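You operate a simulated robot arm through the tools that you are given. There is no shell and no other tool.

You are at the controls of a simulated robot arm. One attempt, no reset.

JOB
Spin the salad dry, brake it, drain the water into the cream cup.
Fine: in that order; the grey bolt frees the pump, the red button brakes; lid stays shut, white handle shut after, no spill.

Only the result counts: the job must be done as asked and must still hold three seconds after the hand-in. Knocking over, shifting, dropping, spilling or breaking anything else fails it. Lids that push on must go on centred and level and be pressed home; caps that screw on are set level and turned clockwise until they are tight.

ROBOT AND FRAMES
A 7-joint arm with a two-finger parallel gripper, fixed in place. Base frame: the origin is at the foot of the arm, x ahead of it, y to its left, z up; the work surface is at about z = 0.76. Readings come in m, degrees, newtons and seconds.
Its first joint turns from -166.0 to 166.0 degrees. Payload 3.43 kg.
The tool frame sits at the grasp point between the pads (the TCP): z along the fingers, y along the line on which they close. The tips reach 0.034 m beyond it. Largest opening 0.128 m; finger width 0.024, thickness 0.012; the body of the gripper, 0.048 by 0.13 m, starts 0.096 m behind the TCP.
Orientation is that of the tool frame in the base frame, as a unit quaternion [w, x, y, z]. With the fingers straight down and closing along the base's y, the tool's x points along the base's -x, its y along +y and its z along -z.

CONTROLS
- The arm moves only by the tool play_rows. Its argument "rows" is text: rows parted by semicolons, each of 7 numbers parted by spaces: the turn, a rotation vector about the tool's x, y, z in units of 120 degrees (1.0 is 120 degrees), then the shift along the tool's x, y, z in units of 500 mm (1.0 is 500 mm), then the gripper command, from -1 (shut) to 1 (fully open), values between in proportion. In form: wx wy wz tx ty tz fingers; .... A call has 1 to 20 rows; each row is the pose to reach, as a shift and turn from the pose commanded when the call began, along the tool's axes at that moment. A call with a number of a shift or a turn outside -1 to 1 is refused whole. Rows are played at 5 a second. More than 0.05 m and 8.6 degrees between two rows, or a gripper value outside its range, and nothing of the call is played. A pose out of reach is approached as far as the arm can. The call stops where the force on the tool passes 50 N (or 10 N more than at its start, if that is more) or the arm is blocked; 0.2 s more then pass. The fingers move at their own pace (about 0.153 m/s each) and stop on an object; they squeeze with about 28 N. The grip force told is the motor's: it shows also when the fingers shut on nothing. Time passes only in rows, and 0.2 s behind the last, so rows that repeat a pose let the fingers close. It gives the time, the measured TCP pose, the force on the tool (base axes), the opening and the grip force at its end, in the units of the frame above (readings bear some noise), with the torque about the TCP (base axes, N m) and any sound that the robot's microphone picked up.
- Cameras (640 x 400 px; columns grow to the right, rows downward): "scene" is fixed at [0.0511, 0.648, 1.5267]; the picture's right is [-0.30, -0.95, 0.00], its down [-0.58, 0.18, -0.79] and it looks along [0.75, -0.24, -0.61] (base axes); focal length 368 px, centre (320, 200). "wrist" rides on the gripper at [0.076, -0.011, -0.16] in the tool frame; the picture's right is [0.15, 0.99, 0.00], its down [-0.88, 0.13, -0.46] and it looks along [-0.45, 0.07, 0.89] (tool axes); focal length 234 px, centre (320, 200). There is no depth. A picture from a camera that has moved, and an enlarged one, comes with that camera's place and axes in the base frame and with its lens.
- snapshot(camera): a new picture of that camera. It takes no simulated time.
- zoom(camera, box): a new picture of the part [left, top, right, bottom] of that camera's present view, enlarged. It takes no simulated time.
- finish_job(): hands the job in; it is judged then, once.

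Places have to be worked out from the pictures, the camera data and where the tool is seen. Open the gripper and draw the arm clear of the work before you hand the job in, unless the task says otherwise.

The tools are called after "Request:" as name(argument=value, ...) on one line, values as JSON. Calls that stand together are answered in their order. play_rows: Moves the arm, as the interface text tells. Its arguments: {"type":"object","properties":{"rows":{"type":"string"}},"required":["rows"]} The other tools are called the same way: snapshot (camera) takes a picture; zoom (camera, box) takes an enlarged picture of a part of a camera's view; finish_job () hands the job in.

At the start:

```text
clock: 0.0
tcp_pos: [0.4847, 0.3753, 1.2582]
ee_rot: [-0.002, -0.001, 1.0, 0.001]
contact_force: [0.0, 0.2, -0.3]
torque: [0.0, -0.01, -0.02]
width: 0.1282
gripper_force: 0.0
```

scene: 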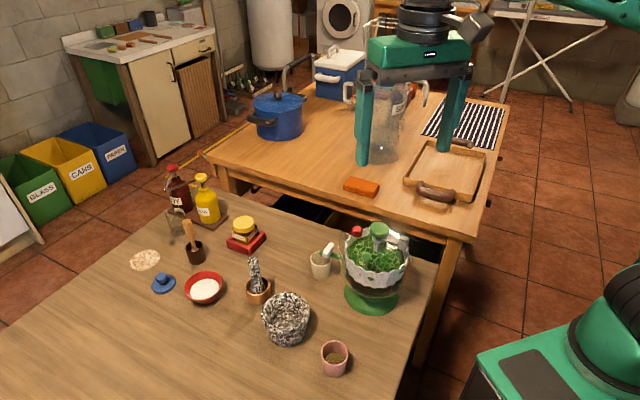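
wrist: 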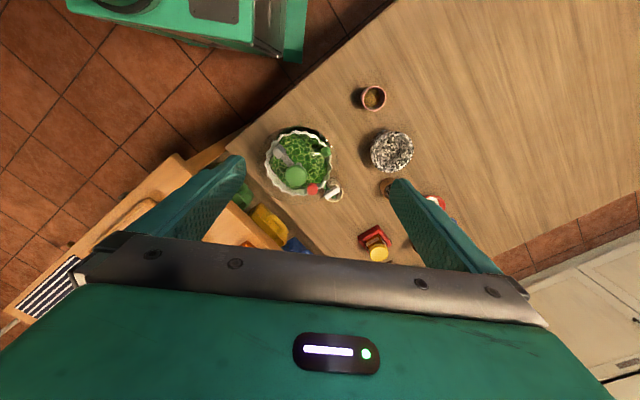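

I see the salad spinner on the near table with a small cream cup beside it. I'll zoom in to study the spinner's parts before moving.

Request:
zoom(camera="scene", box=[290, 210, 430, 320])

Request:
zoom(camera="wrist", box=[240, 100, 400, 220])

```text
3.64 times, centred on (360, 265) of scene
camera zoom: at [0.0511, 0.648, 1.5267], right [-0.3, -0.95, 0.0], down [-0.58, 0.18, -0.79], along [0.75, -0.24, -0.61], focal length 1339 px, centre (174, -36)
```

zoom: 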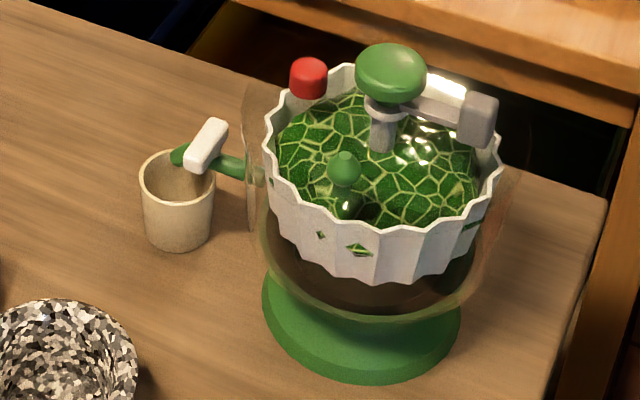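

```text
3.33 times, centred on (320, 160) of wrist
camera zoom: at [0.4094, 0.364, 1.4189], right [-0.15, 0.99, 0.0], down [0.88, 0.13, 0.45], along [0.45, 0.07, -0.89], focal length 781 px, centre (320, 333)
```

zoom: 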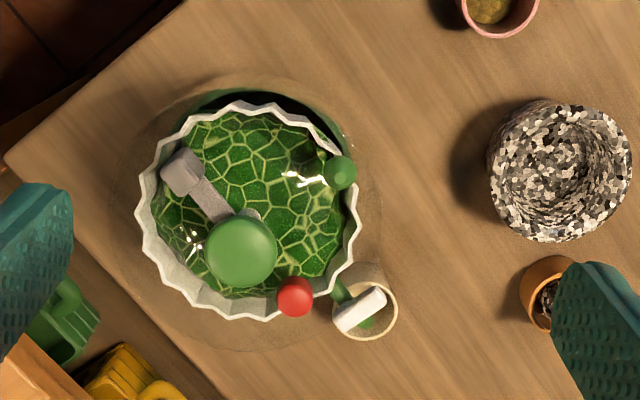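

From the two views I put the pump knob at about (0.574, 0.345, 1.0), the red button at (0.614, 0.380, 0.965), the white tap handle at (0.653, 0.432, 0.88) and the cup at (0.676, 0.444). I'll come down about 10 cm for a closer look at the lid.

Request:
play_rows(rows="0 0 0 -0.01 -0.01 0.065 1; 0 0 0 -0.02 -0.02 0.13 1; 0 0 0 -0.031 -0.031 0.196 1; 0 0 0 -0.031 -0.031 0.196 1")

Request:
snapshot(camera="wrist")

Request:
zoom(camera="wrist", box=[200, 80, 440, 230])

```text
clock: 1.0
tcp_pos: [0.4835, 0.3591, 1.1658]
ee_rot: [0.004, 0.0, 1.0, 0.003]
contact_force: [0.4, -0.1, -0.7]
torque: [0.0, -0.01, -0.01]
width: 0.1278
gripper_force: 0.1
```

```text
taken
camera wrist: at [0.4074, 0.3466, 1.3258], right [-0.15, 0.99, 0.0], down [0.88, 0.13, 0.46], along [0.46, 0.07, -0.89], focal length 234 px, centre (320, 200)
```

wrist: 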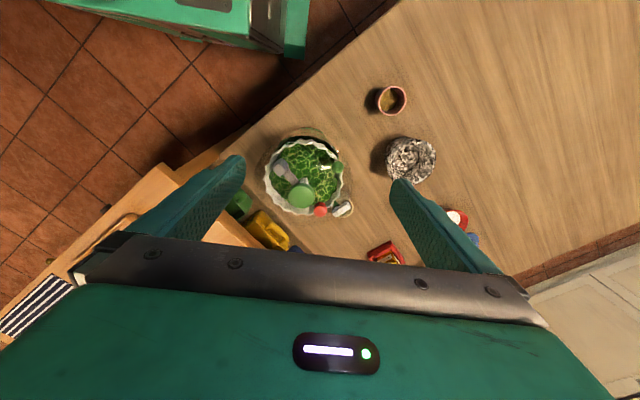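

```text
2.67 times, centred on (320, 155) of wrist
camera zoom: at [0.4074, 0.3466, 1.3258], right [-0.15, 0.99, 0.0], down [0.88, 0.13, 0.46], along [0.46, 0.07, -0.89], focal length 624 px, centre (320, 320)
```

zoom: 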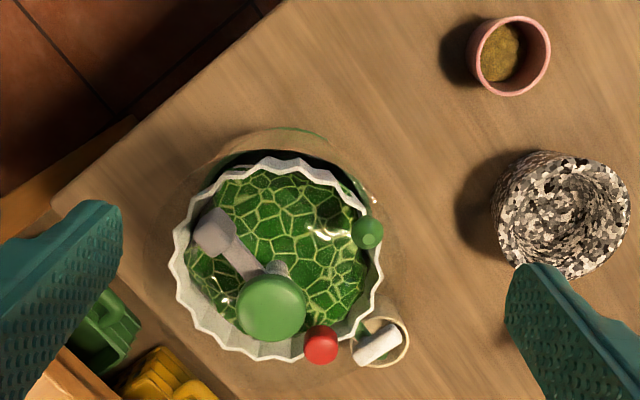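

The measured x barely changed while z did, so I'll hold still for a moment to see whether the arm is lagging behind the command.

Request:
play_rows(rows="0 0 0 0 0 0 1; 0 0 0 0 0 0 1; 0 0 0 0 0 0 1")

```text
clock: 1.8
tcp_pos: [0.4848, 0.3588, 1.1663]
ee_rot: [0.005, 0.0, 1.0, 0.003]
contact_force: [-0.6, 0.5, -0.3]
torque: [-0.02, 0.02, -0.01]
width: 0.1279
gripper_force: 0.0
```

The offset is steady, so I'll test how commands map to motion with a 4 cm shift along base +x.

Request:
play_rows(rows="0 0 0 -0.04 0 0 1; 0 0 0 -0.08 0 0 1; 0 0 0 -0.08 0 0 1; 0 0 0 -0.08 0 0 1")

```text
clock: 2.8
tcp_pos: [0.5245, 0.3592, 1.1669]
ee_rot: [0.005, 0.0, 1.0, 0.001]
contact_force: [-0.3, 0.1, -0.1]
torque: [0.01, -0.01, 0.0]
width: 0.128
gripper_force: 0.0
```

The shift was exact, so only the starting pose differed and I'll trust the measured positions. Now I'll take another view for triangulation.

Request:
zoom(camera="wrist", box=[220, 110, 420, 235])

Request:
zoom(camera="scene", box=[330, 215, 420, 271])

Request:
zoom(camera="scene", box=[300, 225, 364, 290])

```text
3.20 times, centred on (320, 172) of wrist
camera zoom: at [0.4476, 0.3477, 1.3259], right [-0.15, 0.99, 0.0], down [0.88, 0.13, 0.46], along [0.46, 0.07, -0.89], focal length 749 px, centre (320, 288)
```

zoom: 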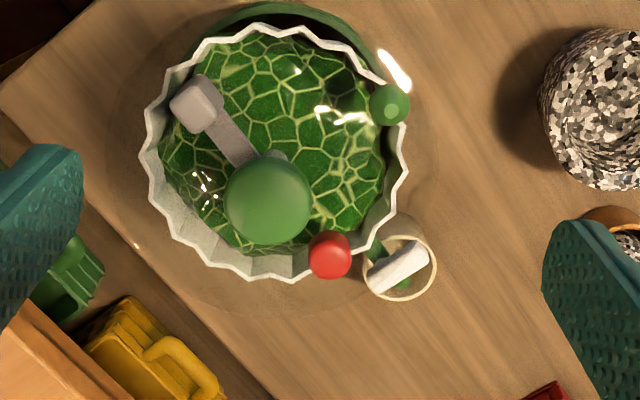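

```text
7.11 times, centred on (375, 243) of scene
camera zoom: at [0.0511, 0.648, 1.5267], right [-0.3, -0.95, 0.0], down [-0.58, 0.18, -0.79], along [0.75, -0.24, -0.61], focal length 2618 px, centre (-71, -106)
```

zoom: 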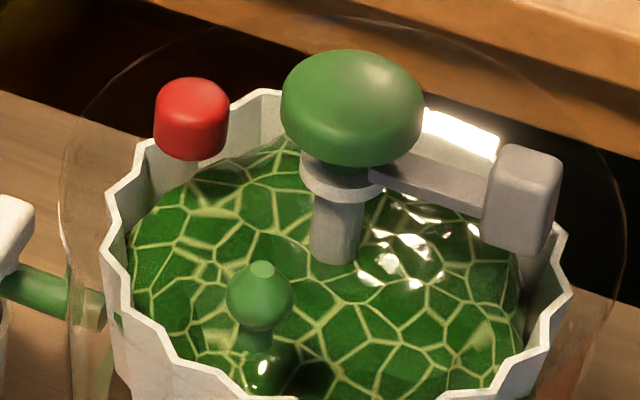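

```text
6.15 times, centred on (332, 258) of scene
camera zoom: at [0.0511, 0.648, 1.5267], right [-0.3, -0.95, 0.0], down [-0.58, 0.18, -0.79], along [0.75, -0.24, -0.61], focal length 2266 px, centre (246, -154)
```

zoom: 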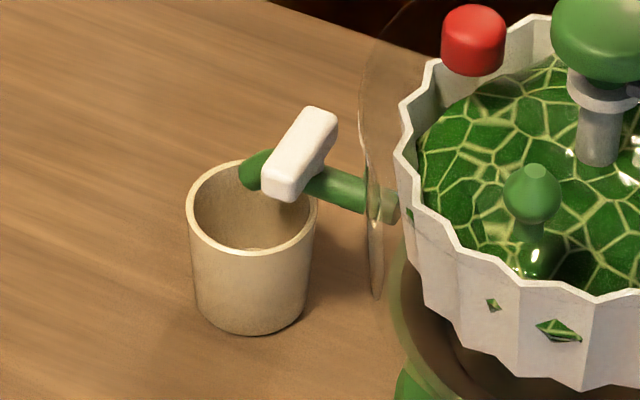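

The spinner seems to be centred near (0.577, 0.342), with the spout and red button at about 45°. The bolt points to 225°, with its block near (0.538, 0.303, 0.975). I'll move above the block, yaw the gripper 45° to straddle the bar, and look again.

Request:
play_rows(rows="0 0 -0.0625 -0.0045 -0.0187 0.02 0.6; 0 0 -0.125 -0.009 -0.0375 0.04 0.3; 0 0 -0.1875 -0.0135 -0.056 0.06 0; 0 0 -0.25 -0.018 -0.075 0.08 0; 0 0 -0.3125 -0.0225 -0.094 0.1 0; 0 0 -0.375 -0.027 -0.1124 0.134 0; 0 0 -0.375 -0.027 -0.1124 0.134 0; 0 0 -0.375 -0.027 -0.1124 0.134 0")

Request:
snapshot(camera="wrist")

Request:
zoom(camera="wrist", box=[240, 80, 400, 180])

Request:
zoom(camera="scene", box=[330, 180, 440, 260])

```text
clock: 4.6
tcp_pos: [0.5397, 0.3048, 1.0998]
ee_rot: [0.005, -0.383, 0.924, -0.001]
contact_force: [-0.6, -0.4, 0.1]
torque: [-0.01, -0.01, 0.02]
width: 0.0643
gripper_force: 0.0
```

```text
taken
camera wrist: at [0.493, 0.2421, 1.2591], right [-0.8, 0.6, -0.01], down [0.53, 0.71, 0.46], along [0.28, 0.37, -0.89], focal length 234 px, centre (320, 200)
```

wrist: 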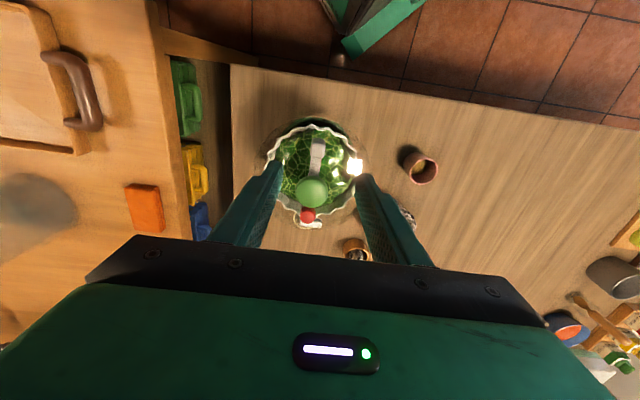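

```text
4.00 times, centred on (320, 130) of wrist
camera zoom: at [0.493, 0.2421, 1.2591], right [-0.8, 0.6, -0.01], down [0.53, 0.71, 0.46], along [0.28, 0.37, -0.89], focal length 937 px, centre (320, 480)
```

zoom: 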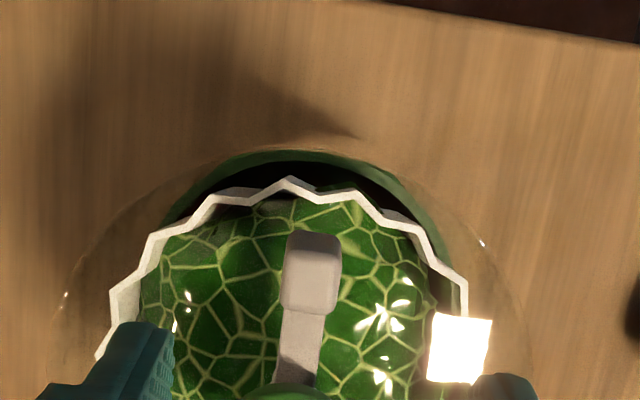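

```text
5.00 times, centred on (385, 220) of scene
camera zoom: at [0.0511, 0.648, 1.5267], right [-0.3, -0.95, 0.0], down [-0.58, 0.18, -0.79], along [0.75, -0.24, -0.61], focal length 1841 px, centre (-5, 100)
```

zoom: 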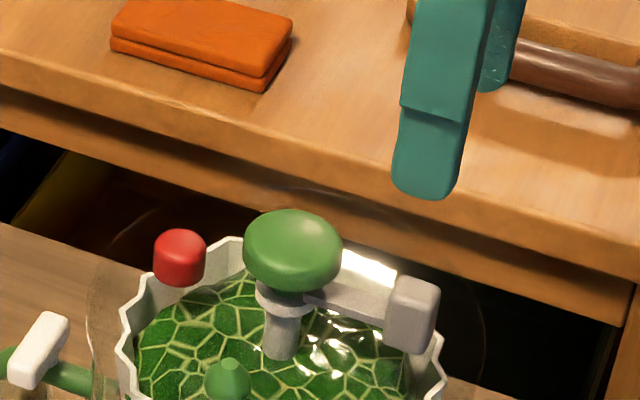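

The gripper lines up with the bar, and the block lies about 3 mm to the tool's -y side. I'll zoom in closer on the bolt before descending.

Request:
zoom(camera="scene", box=[365, 215, 425, 253])

Request:
zoom(camera="wrist", box=[285, 130, 365, 230])

```text
10.53 times, centred on (395, 234) of scene
camera zoom: at [0.0511, 0.648, 1.5267], right [-0.3, -0.95, 0.0], down [-0.58, 0.18, -0.79], along [0.75, -0.24, -0.61], focal length 3876 px, centre (-470, -158)
```

zoom: 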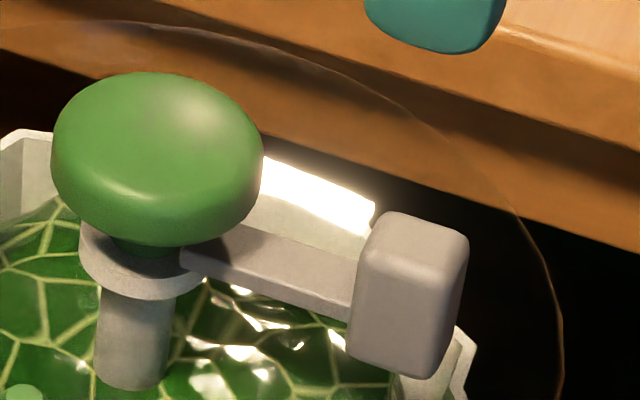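

```text
4.00 times, centred on (325, 180) of wrist
camera zoom: at [0.493, 0.2421, 1.2591], right [-0.8, 0.6, -0.01], down [0.53, 0.71, 0.46], along [0.28, 0.37, -0.89], focal length 937 px, centre (300, 280)
```

zoom: 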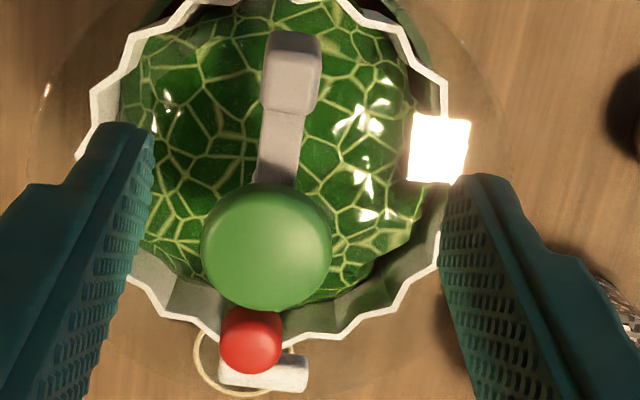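

From these views the block's top is near (0.538, 0.299, 0.985). I'll descend 5 cm with a few millimetres of correction, staying above the block, and check the finger alignment.

Request:
play_rows(rows="0 0 0 0.004 -0.004 0.05 0; 0 0 0 0.008 -0.008 0.1 0; 0 0 0 0.008 -0.008 0.1 0")

Request:
zoom(camera="wrist", box=[260, 110, 380, 230])

Request:
zoom(camera="scene", box=[360, 195, 440, 253])

```text
clock: 5.4
tcp_pos: [0.5396, 0.2986, 1.0499]
ee_rot: [0.005, -0.382, 0.924, -0.001]
contact_force: [0.2, -0.2, -0.3]
torque: [-0.03, 0.0, -0.02]
width: 0.0641
gripper_force: 0.1
```

```text
3.33 times, centred on (320, 170) of wrist
camera zoom: at [0.4935, 0.2357, 1.2099], right [-0.8, 0.6, -0.01], down [0.53, 0.71, 0.46], along [0.28, 0.37, -0.89], focal length 781 px, centre (320, 300)
```

zoom: 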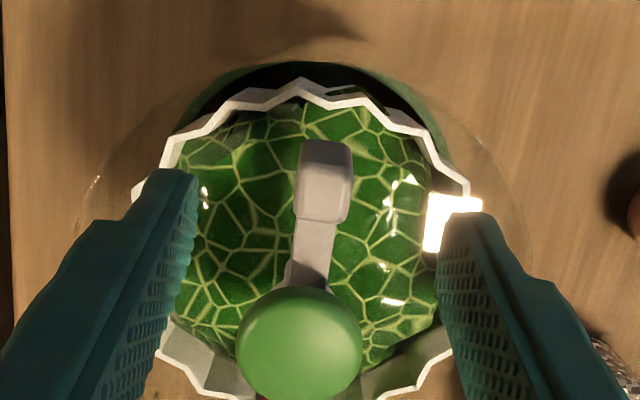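

```text
6.90 times, centred on (400, 224) of scene
camera zoom: at [0.0511, 0.648, 1.5267], right [-0.3, -0.95, 0.0], down [-0.58, 0.18, -0.79], along [0.75, -0.24, -0.61], focal length 2539 px, centre (-232, 34)
```

zoom: 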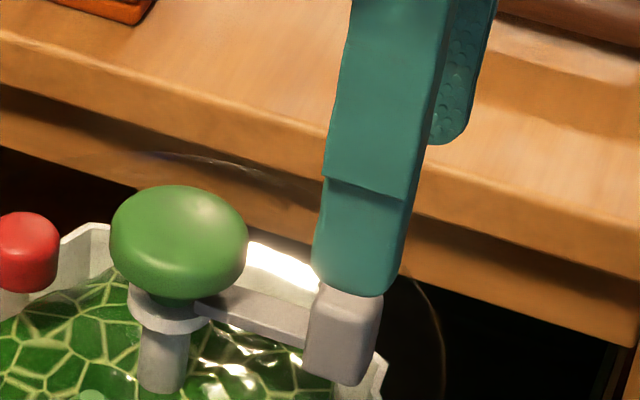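

The fingers now straddle the block evenly, with its top at about (0.541, 0.300, 0.985). I'll lower to TCP z about 1.003 with the fingers still open and check for contact.

Request:
play_rows(rows="0 0 0 -0.002 0 0.03 0; 0 0 0 -0.003 0 0.06 -0.2; 0 0 0 -0.003 0 0.08 -0.3; 0 0 0 -0.003 0 0.094 -0.4; 0 0 0 -0.003 0 0.094 -0.4")

Request:
zoom(camera="wrist", box=[260, 130, 380, 230])

Request:
zoom(camera="scene", box=[360, 205, 440, 263])

```text
clock: 6.6
tcp_pos: [0.5402, 0.2984, 1.0027]
ee_rot: [0.004, -0.383, 0.924, -0.001]
contact_force: [-1.1, 0.6, 0.0]
torque: [0.0, -0.01, 0.01]
width: 0.0386
gripper_force: 0.1
```

```text
4.00 times, centred on (320, 180) of wrist
camera zoom: at [0.4948, 0.2371, 1.1624], right [-0.8, 0.6, -0.01], down [0.53, 0.71, 0.46], along [0.28, 0.37, -0.89], focal length 937 px, centre (320, 280)
```

zoom: 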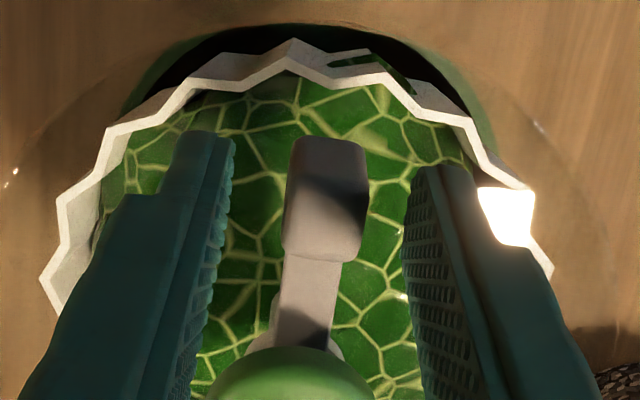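

```text
6.90 times, centred on (400, 234) of scene
camera zoom: at [0.0511, 0.648, 1.5267], right [-0.3, -0.95, 0.0], down [-0.58, 0.18, -0.79], along [0.75, -0.24, -0.61], focal length 2539 px, centre (-232, -34)
```

zoom: 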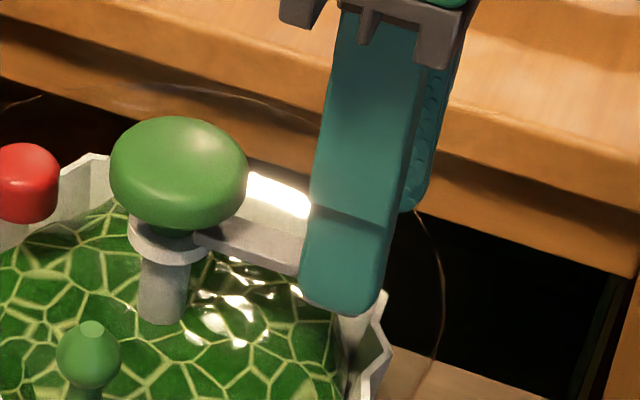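

No contact yet. The block sits about 2 mm toward the tool's +y side, so I'll nudge that way, narrow the fingers to just wider than the block and check.

Request:
play_rows(rows="0 0 0 0 0.004 0 -0.5; 0 0 0 0 0.004 0 -0.62; 0 0 0 0 0.004 0 -0.62")

Request:
zoom(camera="wrist", box=[280, 130, 360, 210])

```text
clock: 7.4
tcp_pos: [0.5403, 0.3008, 1.0024]
ee_rot: [0.005, -0.383, 0.924, -0.001]
contact_force: [0.5, 0.0, -0.3]
torque: [-0.02, 0.02, 0.01]
width: 0.0242
gripper_force: 0.0
```

```text
5.00 times, centred on (320, 170) of wrist
camera zoom: at [0.4932, 0.2389, 1.1626], right [-0.8, 0.6, -0.01], down [0.53, 0.71, 0.46], along [0.28, 0.37, -0.89], focal length 1171 px, centre (320, 350)
```

zoom: 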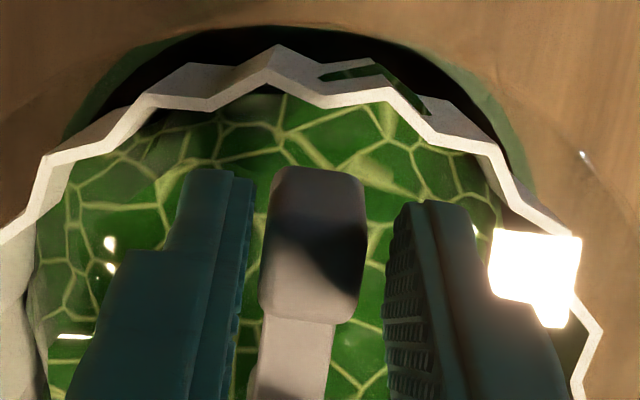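

The block is nearly centred between the pads, so I'll close on it and read the grip and forces.

Request:
play_rows(rows="0 0 0 0 0.001 0 -0.75; 0 0 0 0 0.001 0 -1; 0 0 0 0 0.001 0 -1")

```text
clock: 8.2
tcp_pos: [0.5425, 0.3009, 1.0033]
ee_rot: [0.005, -0.381, 0.924, 0.0]
contact_force: [11.1, -10.7, -1.1]
torque: [-0.39, -0.21, 0.04]
width: 0.0168
gripper_force: 45.1
```

There's 15 N of sideways load, so the block sits about 2 mm toward tool -y from my command. I'll relieve that load before pulling.

Request:
play_rows(rows="0 0 0 0 -0.004 0 -1; 0 0 0 0 -0.004 0 -1")

```text
clock: 8.8
tcp_pos: [0.5411, 0.3006, 1.0041]
ee_rot: [0.005, -0.384, 0.923, -0.002]
contact_force: [0.8, -3.1, -3.4]
torque: [-0.14, 0.08, -0.03]
width: 0.0168
gripper_force: 45.7
```

The side load is nearly gone. Next I'll pull the bolt outward along tool +x in small steps and watch the force.

Request:
play_rows(rows="0 0 0 0.006 -0.001 0 -1; 0 0 0 0.012 -0.001 0 -1; 0 0 0 0.012 -0.001 0 -1")

```text
clock: 9.6
tcp_pos: [0.5361, 0.2964, 1.0037]
ee_rot: [0.005, -0.384, 0.923, -0.001]
contact_force: [-6.1, 4.7, -0.1]
torque: [0.44, 0.06, -0.02]
width: 0.0169
gripper_force: 45.1
```

The bolt moved about 6.5 mm with little resistance along the pull. I'll look to confirm it's sliding rather than slipping.

Request:
zoom(camera="scene", box=[340, 205, 440, 268])

Request:
zoom(camera="wrist", box=[260, 130, 380, 230])

```text
6.35 times, centred on (390, 236) of scene
camera zoom: at [0.0511, 0.648, 1.5267], right [-0.3, -0.95, 0.0], down [-0.58, 0.18, -0.79], along [0.75, -0.24, -0.61], focal length 2338 px, centre (-124, -32)
```

zoom: 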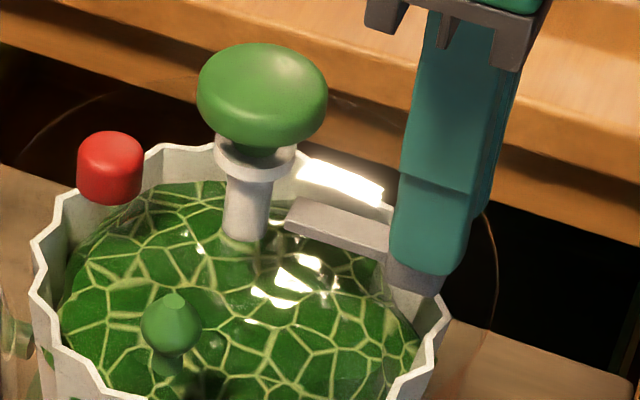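

```text
4.00 times, centred on (320, 180) of wrist
camera zoom: at [0.4898, 0.2338, 1.1629], right [-0.8, 0.6, -0.01], down [0.53, 0.71, 0.46], along [0.28, 0.37, -0.89], focal length 937 px, centre (320, 280)
```

zoom: 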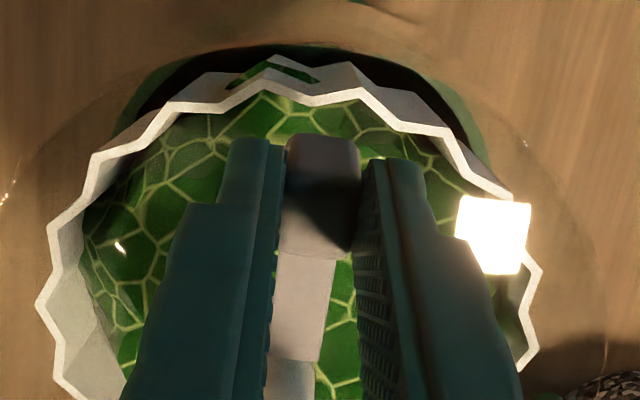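

The bolt slid out and the pump knob popped up by about 28 mm, so the pump is freed. I'll pull the bolt a little further to find its end stop, with a small +y correction for the side load.

Request:
play_rows(rows="0 0 0 0.004 0.002 0 -1; 0 0 0 0.008 0.003 0 -1; 0 0 0 0.008 0.003 0 -1")

```text
clock: 10.4
tcp_pos: [0.5334, 0.2928, 1.0023]
ee_rot: [0.005, -0.382, 0.924, -0.001]
contact_force: [1.8, -2.4, 0.2]
torque: [0.13, -0.2, 0.02]
width: 0.0168
gripper_force: 45.2
```

It's still sliding freely, so I'll continue a bit further to its end stop.

Request:
play_rows(rows="0 0 0 0.006 0.001 0 -1; 0 0 0 0.012 0.001 0 -1; 0 0 0 0.012 0.001 0 -1")

Request:
zoom(camera="scene", box=[320, 195, 440, 275])

```text
clock: 11.2
tcp_pos: [0.5293, 0.2892, 1.0026]
ee_rot: [0.005, -0.381, 0.925, -0.001]
contact_force: [11.3, -6.3, -2.5]
torque: [-0.18, -0.29, 0.08]
width: 0.0167
gripper_force: 45.9
```

```text
5.00 times, centred on (380, 235) of scene
camera zoom: at [0.0511, 0.648, 1.5267], right [-0.3, -0.95, 0.0], down [-0.58, 0.18, -0.79], along [0.75, -0.24, -0.61], focal length 1841 px, centre (20, 25)
```

zoom: 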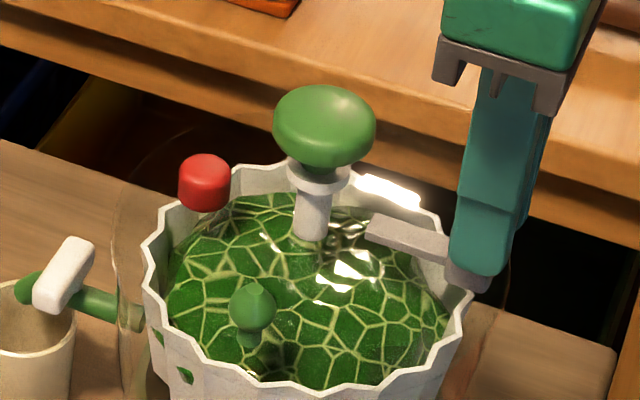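

The bolt is about 16 mm out, with its bar end well clear of the knob. I'll relieve the side load, open the fingers slightly and rise.

Request:
play_rows(rows="0 0 0 0 -0.003 0 -1; 0 0 0 0 -0.003 0 -0.55; 0 0 0 0 -0.003 0 -0.45; 0 0 0 0 -0.003 0 -0.45; 0 0 0 0 -0.003 -0.05 -0.45; 0 0 0 0 -0.003 -0.13 -0.45; 0 0 0 0 -0.003 -0.22 -0.45")

Request:
zoom(camera="scene", box=[320, 195, 440, 275])

Request:
snapshot(camera="wrist")

```text
clock: 12.8
tcp_pos: [0.5295, 0.2874, 1.1113]
ee_rot: [0.005, -0.383, 0.924, -0.001]
contact_force: [-0.4, -0.2, -0.1]
torque: [0.01, 0.03, 0.01]
width: 0.0353
gripper_force: 0.1
```

```text
5.00 times, centred on (380, 235) of scene
camera zoom: at [0.0511, 0.648, 1.5267], right [-0.3, -0.95, 0.0], down [-0.58, 0.18, -0.79], along [0.75, -0.24, -0.61], focal length 1841 px, centre (20, 25)
```

zoom: 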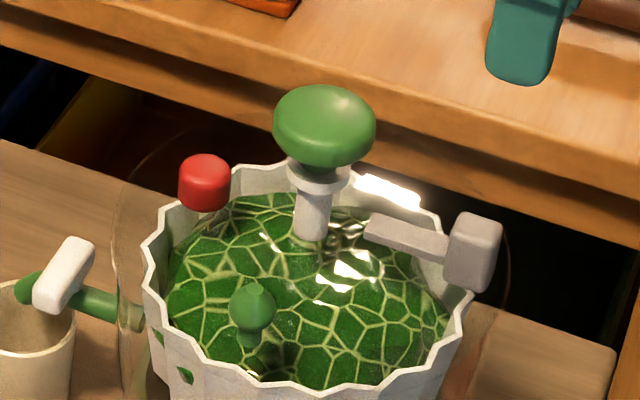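

```text
taken
camera wrist: at [0.4827, 0.225, 1.2716], right [-0.8, 0.6, -0.01], down [0.53, 0.71, 0.46], along [0.28, 0.37, -0.89], focal length 234 px, centre (320, 200)
```

wrist: 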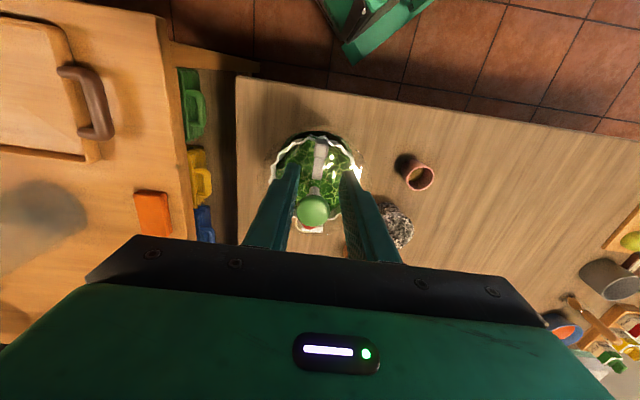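

The bolt stays out and the knob stays up. Now I'll close the fingers and move above the knob, near (0.578, 0.342), and check the alignment before pressing.

Request:
play_rows(rows="0 0 0 -0.05 0.003 0 -1; 0 0 0 -0.1 0.006 0 -1; 0 0 0 -0.1458 0.0086 0 -1; 0 0 0 -0.1458 0.0086 0 -1")

Request:
zoom(camera="wrist", box=[240, 100, 400, 200])

Request:
zoom(camera="scene", box=[330, 175, 430, 240])

```text
clock: 13.8
tcp_pos: [0.5775, 0.3436, 1.1126]
ee_rot: [0.005, -0.382, 0.924, -0.001]
contact_force: [-0.4, 0.9, -0.2]
torque: [0.02, -0.02, 0.02]
width: 0.0001
gripper_force: 28.5
```

```text
4.00 times, centred on (320, 150) of wrist
camera zoom: at [0.5302, 0.2807, 1.2725], right [-0.8, 0.6, -0.01], down [0.53, 0.71, 0.46], along [0.28, 0.37, -0.89], focal length 937 px, centre (320, 400)
```

zoom: 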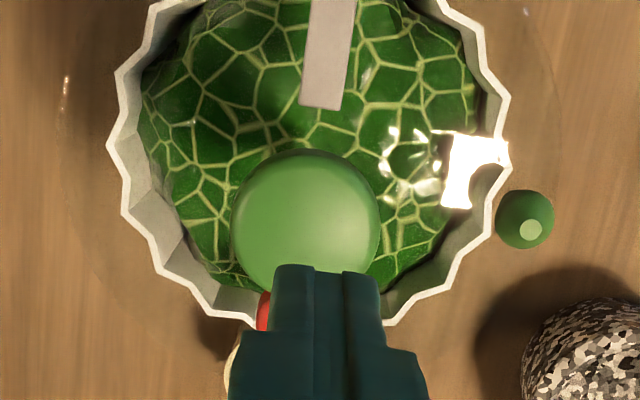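

```text
6.15 times, centred on (380, 208) of scene
camera zoom: at [0.0511, 0.648, 1.5267], right [-0.3, -0.95, 0.0], down [-0.58, 0.18, -0.79], along [0.75, -0.24, -0.61], focal length 2266 px, centre (-49, 154)
```

zoom: 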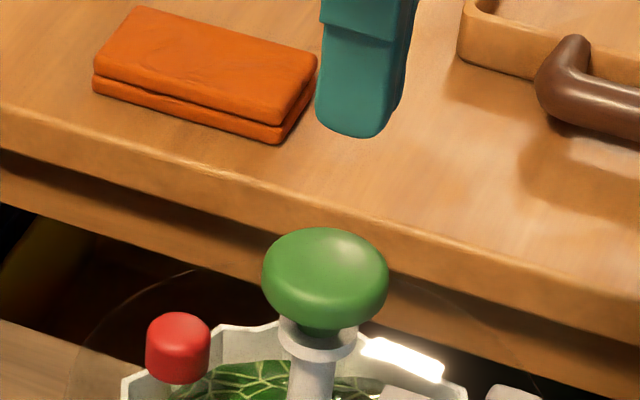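

The closed fingertips are within about 3 mm of the knob's axis. I'll press slowly once to find the contact height and the stroke.

Request:
play_rows(rows="0 0 0 0 0 0.06 -1; 0 0 0 0 0 0.08 -1; 0 0 0 0 0 0.1 -1; 0 0 0 0 0 0.11 -1")

Request:
zoom(camera="scene", box=[320, 185, 440, 265])

```text
clock: 14.8
tcp_pos: [0.5764, 0.3438, 1.0575]
ee_rot: [0.006, -0.383, 0.924, -0.001]
contact_force: [-0.6, 0.5, -0.6]
torque: [0.01, -0.01, 0.0]
width: 0.0001
gripper_force: 27.7
```

```text
5.00 times, centred on (380, 225) of scene
camera zoom: at [0.0511, 0.648, 1.5267], right [-0.3, -0.95, 0.0], down [-0.58, 0.18, -0.79], along [0.75, -0.24, -0.61], focal length 1841 px, centre (20, 75)
```

zoom: 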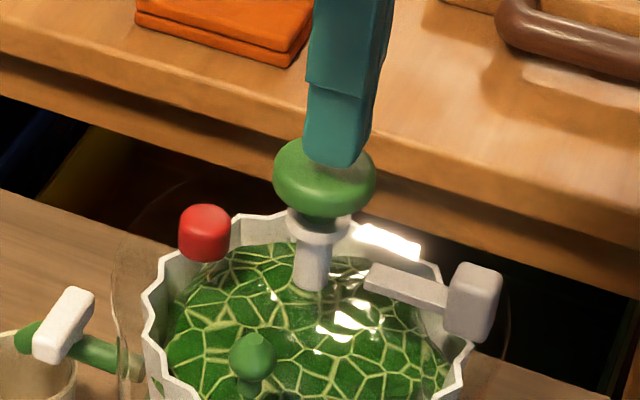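

The tip is at z = 1.0235, just above the knob, with no contact yet. The scene view suggests the knob is a few mm to the +y side, so I'll cross-check with the wrist view.

Request:
zoom(camera="wrist", box=[270, 120, 370, 220])

Request:
zoom(camera="scene", box=[365, 195, 405, 235])

```text
4.00 times, centred on (320, 170) of wrist
camera zoom: at [0.5302, 0.2811, 1.2171], right [-0.8, 0.6, -0.01], down [0.53, 0.71, 0.46], along [0.28, 0.37, -0.89], focal length 937 px, centre (320, 320)
```

zoom: 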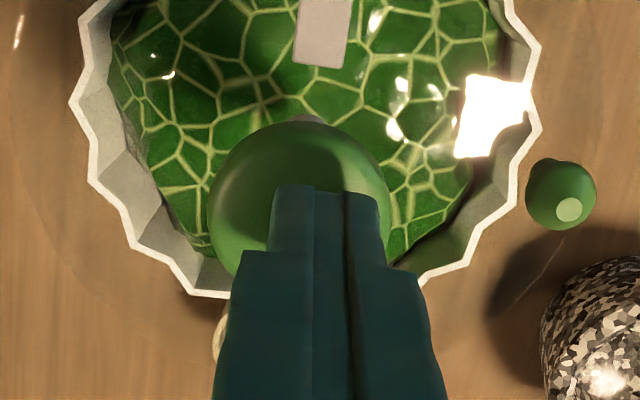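

```text
10.00 times, centred on (385, 215) of scene
camera zoom: at [0.0511, 0.648, 1.5267], right [-0.3, -0.95, 0.0], down [-0.58, 0.18, -0.79], along [0.75, -0.24, -0.61], focal length 3682 px, centre (-330, 50)
```

zoom: 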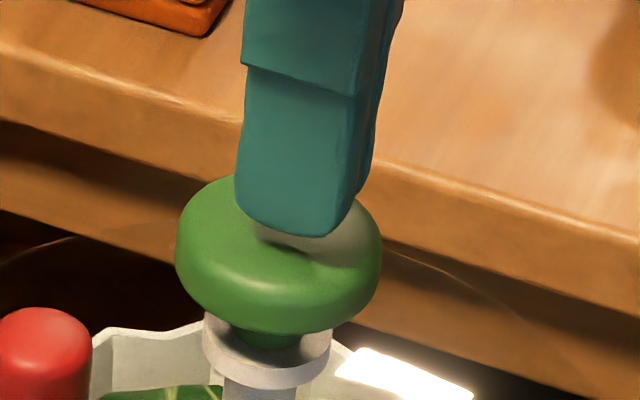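

Combining both views, the knob axis is about 6 mm further in +x, with its top just below the tip. I'll shift over and look again.

Request:
play_rows(rows="0 0 0 -0.009 -0.008 0 -1; 0 0 0 -0.009 -0.008 0 -1")

Request:
zoom(camera="wrist", box=[270, 120, 370, 220])

Request:
zoom(camera="scene", box=[365, 195, 405, 235])

```text
clock: 15.4
tcp_pos: [0.5844, 0.3435, 1.0581]
ee_rot: [0.005, -0.383, 0.924, 0.0]
contact_force: [0.8, -0.2, -0.2]
torque: [-0.01, -0.02, 0.03]
width: 0.0
gripper_force: 28.3
```

```text
4.00 times, centred on (320, 170) of wrist
camera zoom: at [0.5367, 0.2813, 1.2176], right [-0.8, 0.6, -0.01], down [0.53, 0.71, 0.46], along [0.28, 0.37, -0.89], focal length 937 px, centre (320, 320)
```

zoom: 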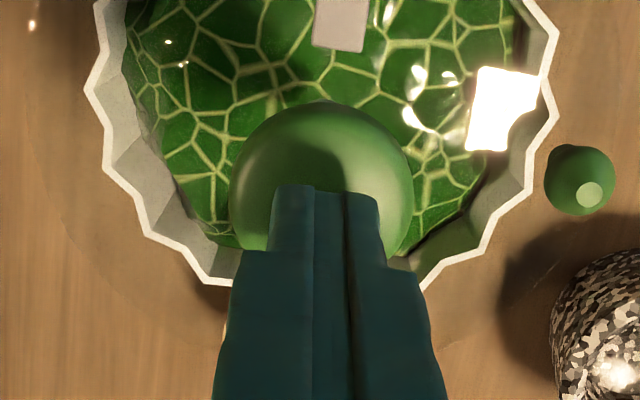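

```text
10.00 times, centred on (385, 215) of scene
camera zoom: at [0.0511, 0.648, 1.5267], right [-0.3, -0.95, 0.0], down [-0.58, 0.18, -0.79], along [0.75, -0.24, -0.61], focal length 3682 px, centre (-330, 50)
```

zoom: 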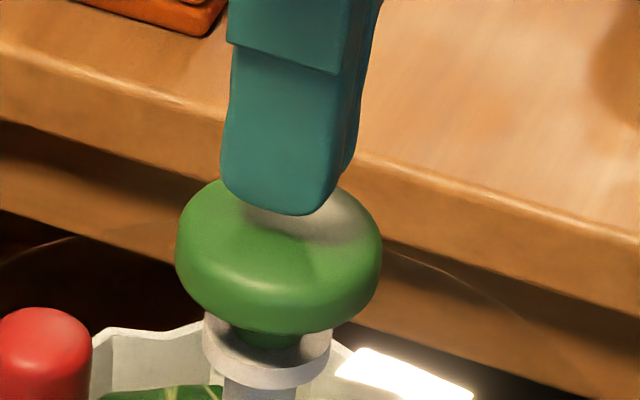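

The fingers now look centred on the knob in both views. I'll press down slowly and watch the force.

Request:
play_rows(rows="0 0 0 0.003 0 0.01 -1; 0 0 0 0.003 0 0.02 -1; 0 0 0 0.003 0 0.03 -1")

```text
clock: 16.2
tcp_pos: [0.5826, 0.3438, 1.0439]
ee_rot: [0.005, -0.382, 0.924, -0.001]
contact_force: [0.4, 1.8, 4.1]
torque: [0.07, 0.0, 0.01]
width: 0.0001
gripper_force: 27.8
```

Contact has begun at about 4 N, with the tip near z = 1.010. I'll keep pressing in small steps to learn the stroke.

Request:
play_rows(rows="0 0 0 0 0 0.01 -1; 0 0 0 0 0 0.02 -1; 0 0 0 0 0 0.03 -1; 0 0 0 0 0 0.03 -1")

Request:
zoom(camera="scene", box=[320, 185, 440, 265])

```text
clock: 17.2
tcp_pos: [0.583, 0.344, 1.0288]
ee_rot: [0.005, -0.382, 0.924, -0.001]
contact_force: [0.5, -1.8, 5.4]
torque: [-0.1, 0.03, -0.02]
width: 0.0001
gripper_force: 28.1
```

```text
5.00 times, centred on (380, 225) of scene
camera zoom: at [0.0511, 0.648, 1.5267], right [-0.3, -0.95, 0.0], down [-0.58, 0.18, -0.79], along [0.75, -0.24, -0.61], focal length 1841 px, centre (20, 75)
```

zoom: 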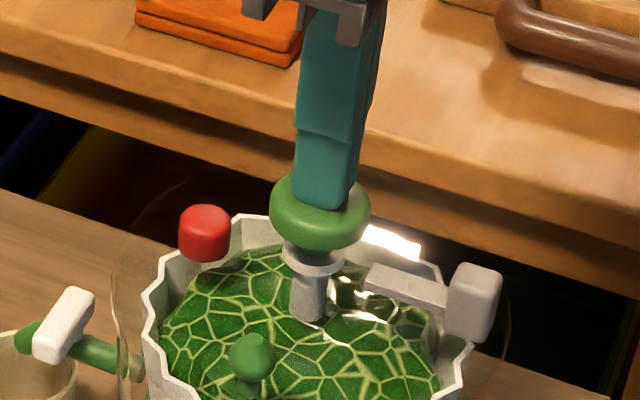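

The knob goes down with about 5 N. I'll continue toward the bottom of the stroke.

Request:
play_rows(rows="0 0 0 0 0 0.01 -1; 0 0 0 0 0 0.02 -1; 0 0 0 0 0 0.03 -1; 0 0 0 0 0 0.03 -1")

Request:
zoom(camera="scene", box=[320, 185, 440, 265])

```text
clock: 18.2
tcp_pos: [0.584, 0.3428, 1.0163]
ee_rot: [0.006, -0.382, 0.924, -0.001]
contact_force: [2.3, -1.3, 35.3]
torque: [-0.23, 0.12, -0.05]
width: 0.0
gripper_force: 27.4
```

```text
5.00 times, centred on (380, 225) of scene
camera zoom: at [0.0511, 0.648, 1.5267], right [-0.3, -0.95, 0.0], down [-0.58, 0.18, -0.79], along [0.75, -0.24, -0.61], focal length 1841 px, centre (20, 75)
```

zoom: 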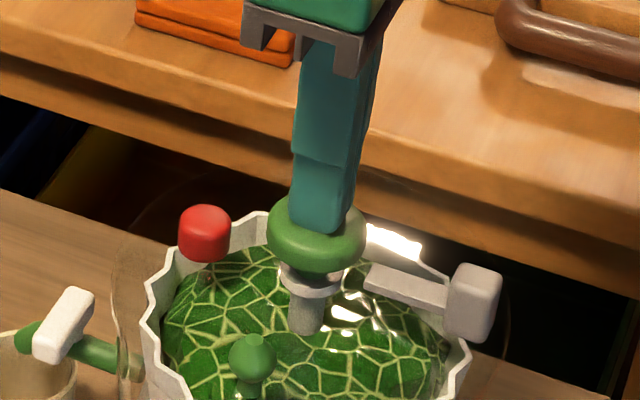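

The bottom of the stroke is at TCP z about 1.018 and the top contact at about 1.045. I'll pump quickly between these limits with 9 strokes and listen for any sound.

Request:
play_rows(rows="0 0 0 0 0 -0.066 -1; 0 0 0 0 0 -0.012 -1; 0 0 0 0 0 -0.066 -1; 0 0 0 0 0 -0.012 -1; 0 0 0 0 0 -0.066 -1; 0 0 0 0 0 -0.012 -1; 0 0 0 0 0 -0.066 -1; 0 0 0 0 0 -0.012 -1; 0 0 0 0 0 -0.066 -1; 0 0 0 0 0 -0.012 -1; 0 0 0 0 0 -0.066 -1; 0 0 0 0 0 -0.012 -1; 0 0 0 0 0 -0.066 -1; 0 0 0 0 0 -0.012 -1; 0 0 0 0 0 -0.066 -1; 0 0 0 0 0 -0.012 -1; 0 0 0 0 0 -0.066 -1; 0 0 0 0 0 -0.012 -1; 0 0 0 0 0 -0.066 -1")

Request:
zoom(camera="scene", box=[320, 185, 440, 305])

```text
clock: 22.2
tcp_pos: [0.5843, 0.3417, 1.045]
ee_rot: [0.004, -0.381, 0.924, 0.0]
contact_force: [0.1, -1.3, 2.7]
torque: [-0.08, 0.03, 0.06]
width: 0.0002
gripper_force: 27.9
```

```text
3.33 times, centred on (380, 245) of scene
camera zoom: at [0.0511, 0.648, 1.5267], right [-0.3, -0.95, 0.0], down [-0.58, 0.18, -0.79], along [0.75, -0.24, -0.61], focal length 1227 px, centre (120, 50)
```

zoom: 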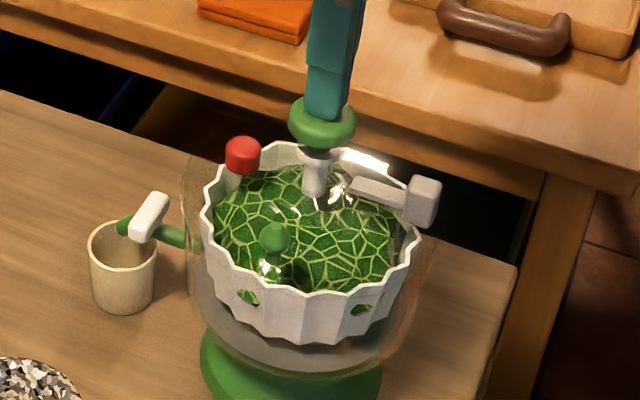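

There's now a grey water ring under the basket that wasn't there before, so pumping throws water out. I'll look closer, then pump more.

Request:
zoom(camera="scene", box=[335, 230, 415, 320])

Request:
play_rows(rows="0 0 0 0 0 0.054 -1; 0 0 0 0 0 0 -1; 0 0 0 0 0 0.054 -1; 0 0 0 0 0 0 -1; 0 0 0 0 0 0.054 -1; 0 0 0 0 0 0 -1; 0 0 0 0 0 0.054 -1; 0 0 0 0 0 0 -1; 0 0 0 0 0 0.054 -1; 0 0 0 0 0 0 -1; 0 0 0 0 0 0.054 -1; 0 0 0 0 0 0 -1; 0 0 0 0 0 0.054 -1; 0 0 0 0 0 0 -1; 0 0 0 0 0 0.054 -1; 0 0 0 0 0 0 -1; 0 0 0 0 0 0.054 -1; 0 0 0 0 0 0 -1; 0 0 0 0 0 0.054 -1; 0 0 0 0 0 0 -1")

Request:
zoom(camera="scene", box=[335, 230, 415, 320])

```text
4.44 times, centred on (375, 275) of scene
camera zoom: at [0.0511, 0.648, 1.5267], right [-0.3, -0.95, 0.0], down [-0.58, 0.18, -0.79], along [0.75, -0.24, -0.61], focal length 1636 px, centre (76, -133)
```

zoom: 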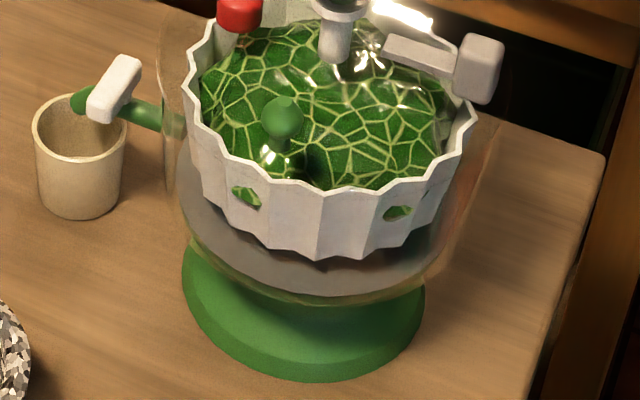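

```text
clock: 26.4
tcp_pos: [0.5828, 0.3432, 1.0456]
ee_rot: [0.005, -0.382, 0.924, -0.001]
contact_force: [1.7, 0.1, 2.4]
torque: [0.01, -0.05, -0.02]
width: 0.0001
gripper_force: 27.9
```

```text
4.44 times, centred on (375, 275) of scene
camera zoom: at [0.0511, 0.648, 1.5267], right [-0.3, -0.95, 0.0], down [-0.58, 0.18, -0.79], along [0.75, -0.24, -0.61], focal length 1636 px, centre (76, -133)
```

zoom: 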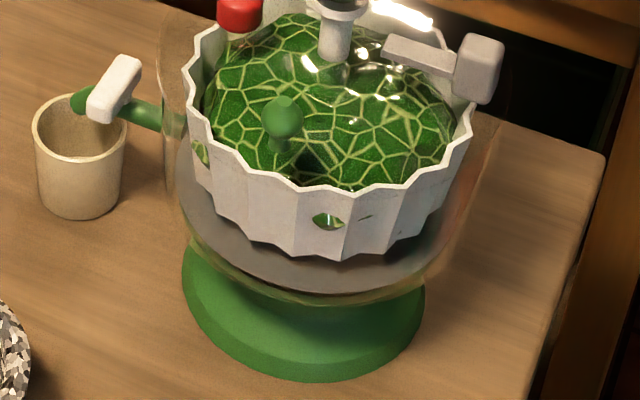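

The water level seems slightly higher. I'll keep pumping and compare again.

Request:
play_rows(rows="0 0 0 0 0 0.054 -1; 0 0 0 0 0 0 -1; 0 0 0 0 0 0.054 -1; 0 0 0 0 0 0 -1; 0 0 0 0 0 0.054 -1; 0 0 0 0 0 0 -1; 0 0 0 0 0 0.054 -1; 0 0 0 0 0 0 -1; 0 0 0 0 0 0.054 -1; 0 0 0 0 0 0 -1; 0 0 0 0 0 0.054 -1; 0 0 0 0 0 0 -1; 0 0 0 0 0 0.054 -1; 0 0 0 0 0 0 -1; 0 0 0 0 0 0.054 -1; 0 0 0 0 0 0 -1; 0 0 0 0 0 0.054 -1; 0 0 0 0 0 0 -1; 0 0 0 0 0 0.054 -1; 0 0 0 0 0 0 -1")

Request:
zoom(camera="scene", box=[335, 230, 415, 320])

Request:
play_rows(rows="0 0 0 0 0 0.054 -1; 0 0 0 0 0 0 -1; 0 0 0 0 0 0.054 -1; 0 0 0 0 0 0 -1; 0 0 0 0 0 0.054 -1; 0 0 0 0 0 0 -1; 0 0 0 0 0 0.054 -1; 0 0 0 0 0 0 -1; 0 0 0 0 0 0.054 -1; 0 0 0 0 0 0 -1; 0 0 0 0 0 0.054 -1; 0 0 0 0 0 0 -1; 0 0 0 0 0 0.054 -1; 0 0 0 0 0 0 -1; 0 0 0 0 0 0.054 -1; 0 0 0 0 0 0 -1; 0 0 0 0 0 0.054 -1; 0 0 0 0 0 0 -1; 0 0 0 0 0 0.054 -1; 0 0 0 0 0 0 -1")

Request:
zoom(camera="scene", box=[335, 230, 415, 320])

```text
clock: 30.6
tcp_pos: [0.5831, 0.3424, 1.0466]
ee_rot: [0.005, -0.382, 0.924, -0.001]
contact_force: [0.3, -0.9, 2.0]
torque: [-0.04, 0.03, 0.01]
width: 0.0
gripper_force: 28.2
```

```text
4.44 times, centred on (375, 275) of scene
camera zoom: at [0.0511, 0.648, 1.5267], right [-0.3, -0.95, 0.0], down [-0.58, 0.18, -0.79], along [0.75, -0.24, -0.61], focal length 1636 px, centre (76, -133)
```

zoom: 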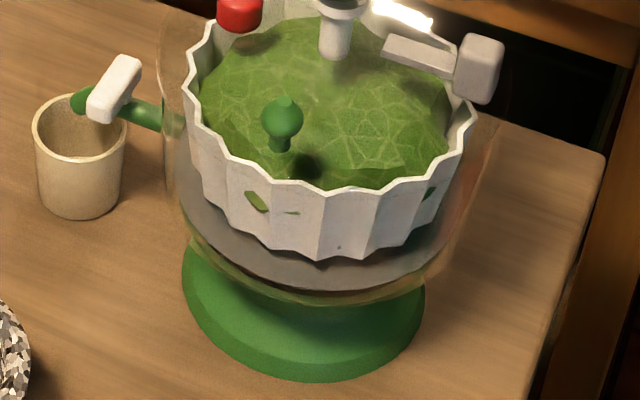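

```text
clock: 34.8
tcp_pos: [0.5831, 0.3417, 1.0473]
ee_rot: [0.004, -0.382, 0.924, -0.001]
contact_force: [0.9, 0.0, 3.1]
torque: [-0.05, -0.01, -0.01]
width: 0.0001
gripper_force: 28.3
```

```text
4.44 times, centred on (375, 275) of scene
camera zoom: at [0.0511, 0.648, 1.5267], right [-0.3, -0.95, 0.0], down [-0.58, 0.18, -0.79], along [0.75, -0.24, -0.61], focal length 1636 px, centre (76, -133)
```

zoom: 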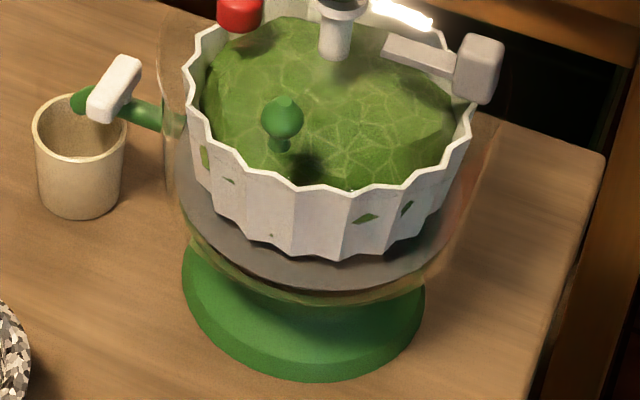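

The salad went from glossy to matte, so it looks dry. I'll do one more round for margin and compare the appearance and water level.

Request:
play_rows(rows="0 0 0 0 0 0.054 -1; 0 0 0 0 0 0 -1; 0 0 0 0 0 0.054 -1; 0 0 0 0 0 0 -1; 0 0 0 0 0 0.054 -1; 0 0 0 0 0 0 -1; 0 0 0 0 0 0.054 -1; 0 0 0 0 0 0 -1; 0 0 0 0 0 0.054 -1; 0 0 0 0 0 0 -1; 0 0 0 0 0 0.054 -1; 0 0 0 0 0 0 -1; 0 0 0 0 0 0.054 -1; 0 0 0 0 0 0 -1; 0 0 0 0 0 0.054 -1; 0 0 0 0 0 0 -1; 0 0 0 0 0 0.054 -1; 0 0 0 0 0 0 -1; 0 0 0 0 0 0 -1")

Request:
zoom(camera="scene", box=[335, 230, 415, 320])

```text
clock: 38.8
tcp_pos: [0.5822, 0.3411, 1.0456]
ee_rot: [0.005, -0.383, 0.924, -0.001]
contact_force: [0.2, -0.5, 2.6]
torque: [-0.03, 0.0, 0.0]
width: 0.0002
gripper_force: 28.0
```

```text
4.44 times, centred on (375, 275) of scene
camera zoom: at [0.0511, 0.648, 1.5267], right [-0.3, -0.95, 0.0], down [-0.58, 0.18, -0.79], along [0.75, -0.24, -0.61], focal length 1636 px, centre (76, -133)
```

zoom: 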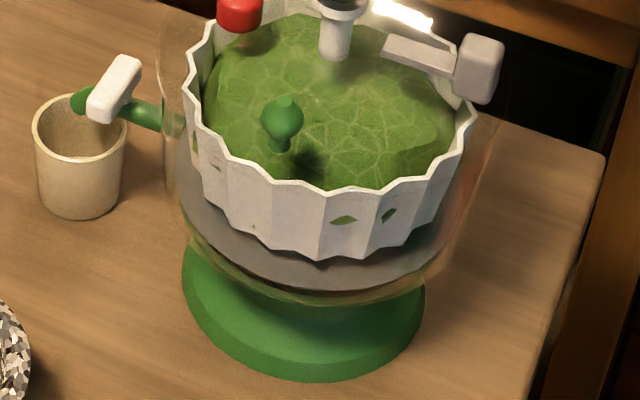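

The appearance and water level are unchanged, so the salad is dry. Now for the brake: I'll rise, move along the 45° line over the red button near (0.62, 0.38), and check alignment.

Request:
play_rows(rows="0 0 0 0 0 -0.06 -1; 0 0 0 -0.03 0 -0.12 -1; 0 0 0 -0.1 0 -0.12 -1; 0 0 0 -0.104 0 -0.12 -1; 0 0 0 -0.104 0 -0.12 -1")

Request:
zoom(camera="wrist", box=[240, 90, 400, 190])

Request:
zoom(camera="scene", box=[320, 180, 420, 245])

```text
clock: 40.0
tcp_pos: [0.6173, 0.3795, 1.1076]
ee_rot: [0.005, -0.383, 0.924, -0.001]
contact_force: [-0.2, 0.7, 0.0]
torque: [-0.01, 0.0, -0.01]
width: 0.0
gripper_force: 28.3
```

```text
4.00 times, centred on (320, 140) of wrist
camera zoom: at [0.5703, 0.3173, 1.2668], right [-0.8, 0.6, -0.01], down [0.53, 0.71, 0.46], along [0.28, 0.37, -0.89], focal length 937 px, centre (320, 440)
```

zoom: 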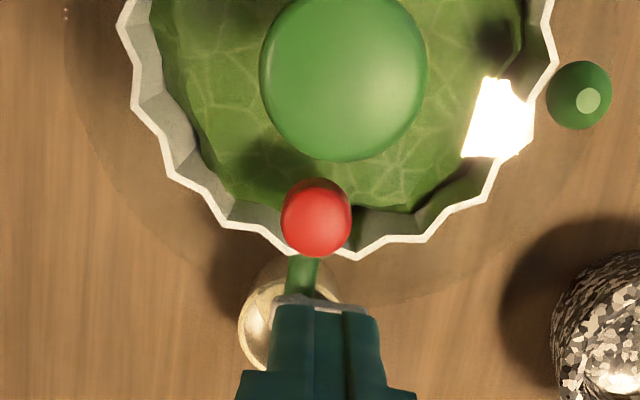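

```text
6.15 times, centred on (370, 212) of scene
camera zoom: at [0.0511, 0.648, 1.5267], right [-0.3, -0.95, 0.0], down [-0.58, 0.18, -0.79], along [0.75, -0.24, -0.61], focal length 2266 px, centre (12, 123)
```

zoom: 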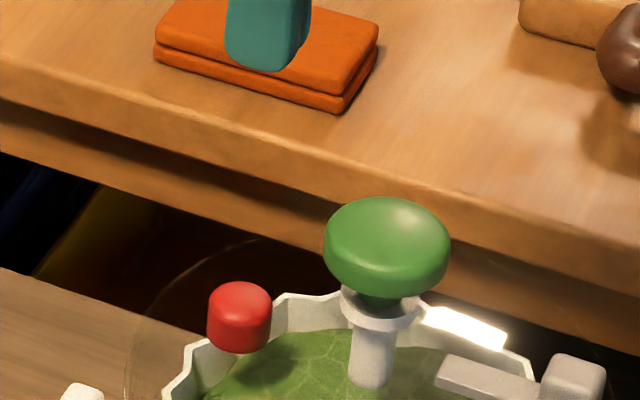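

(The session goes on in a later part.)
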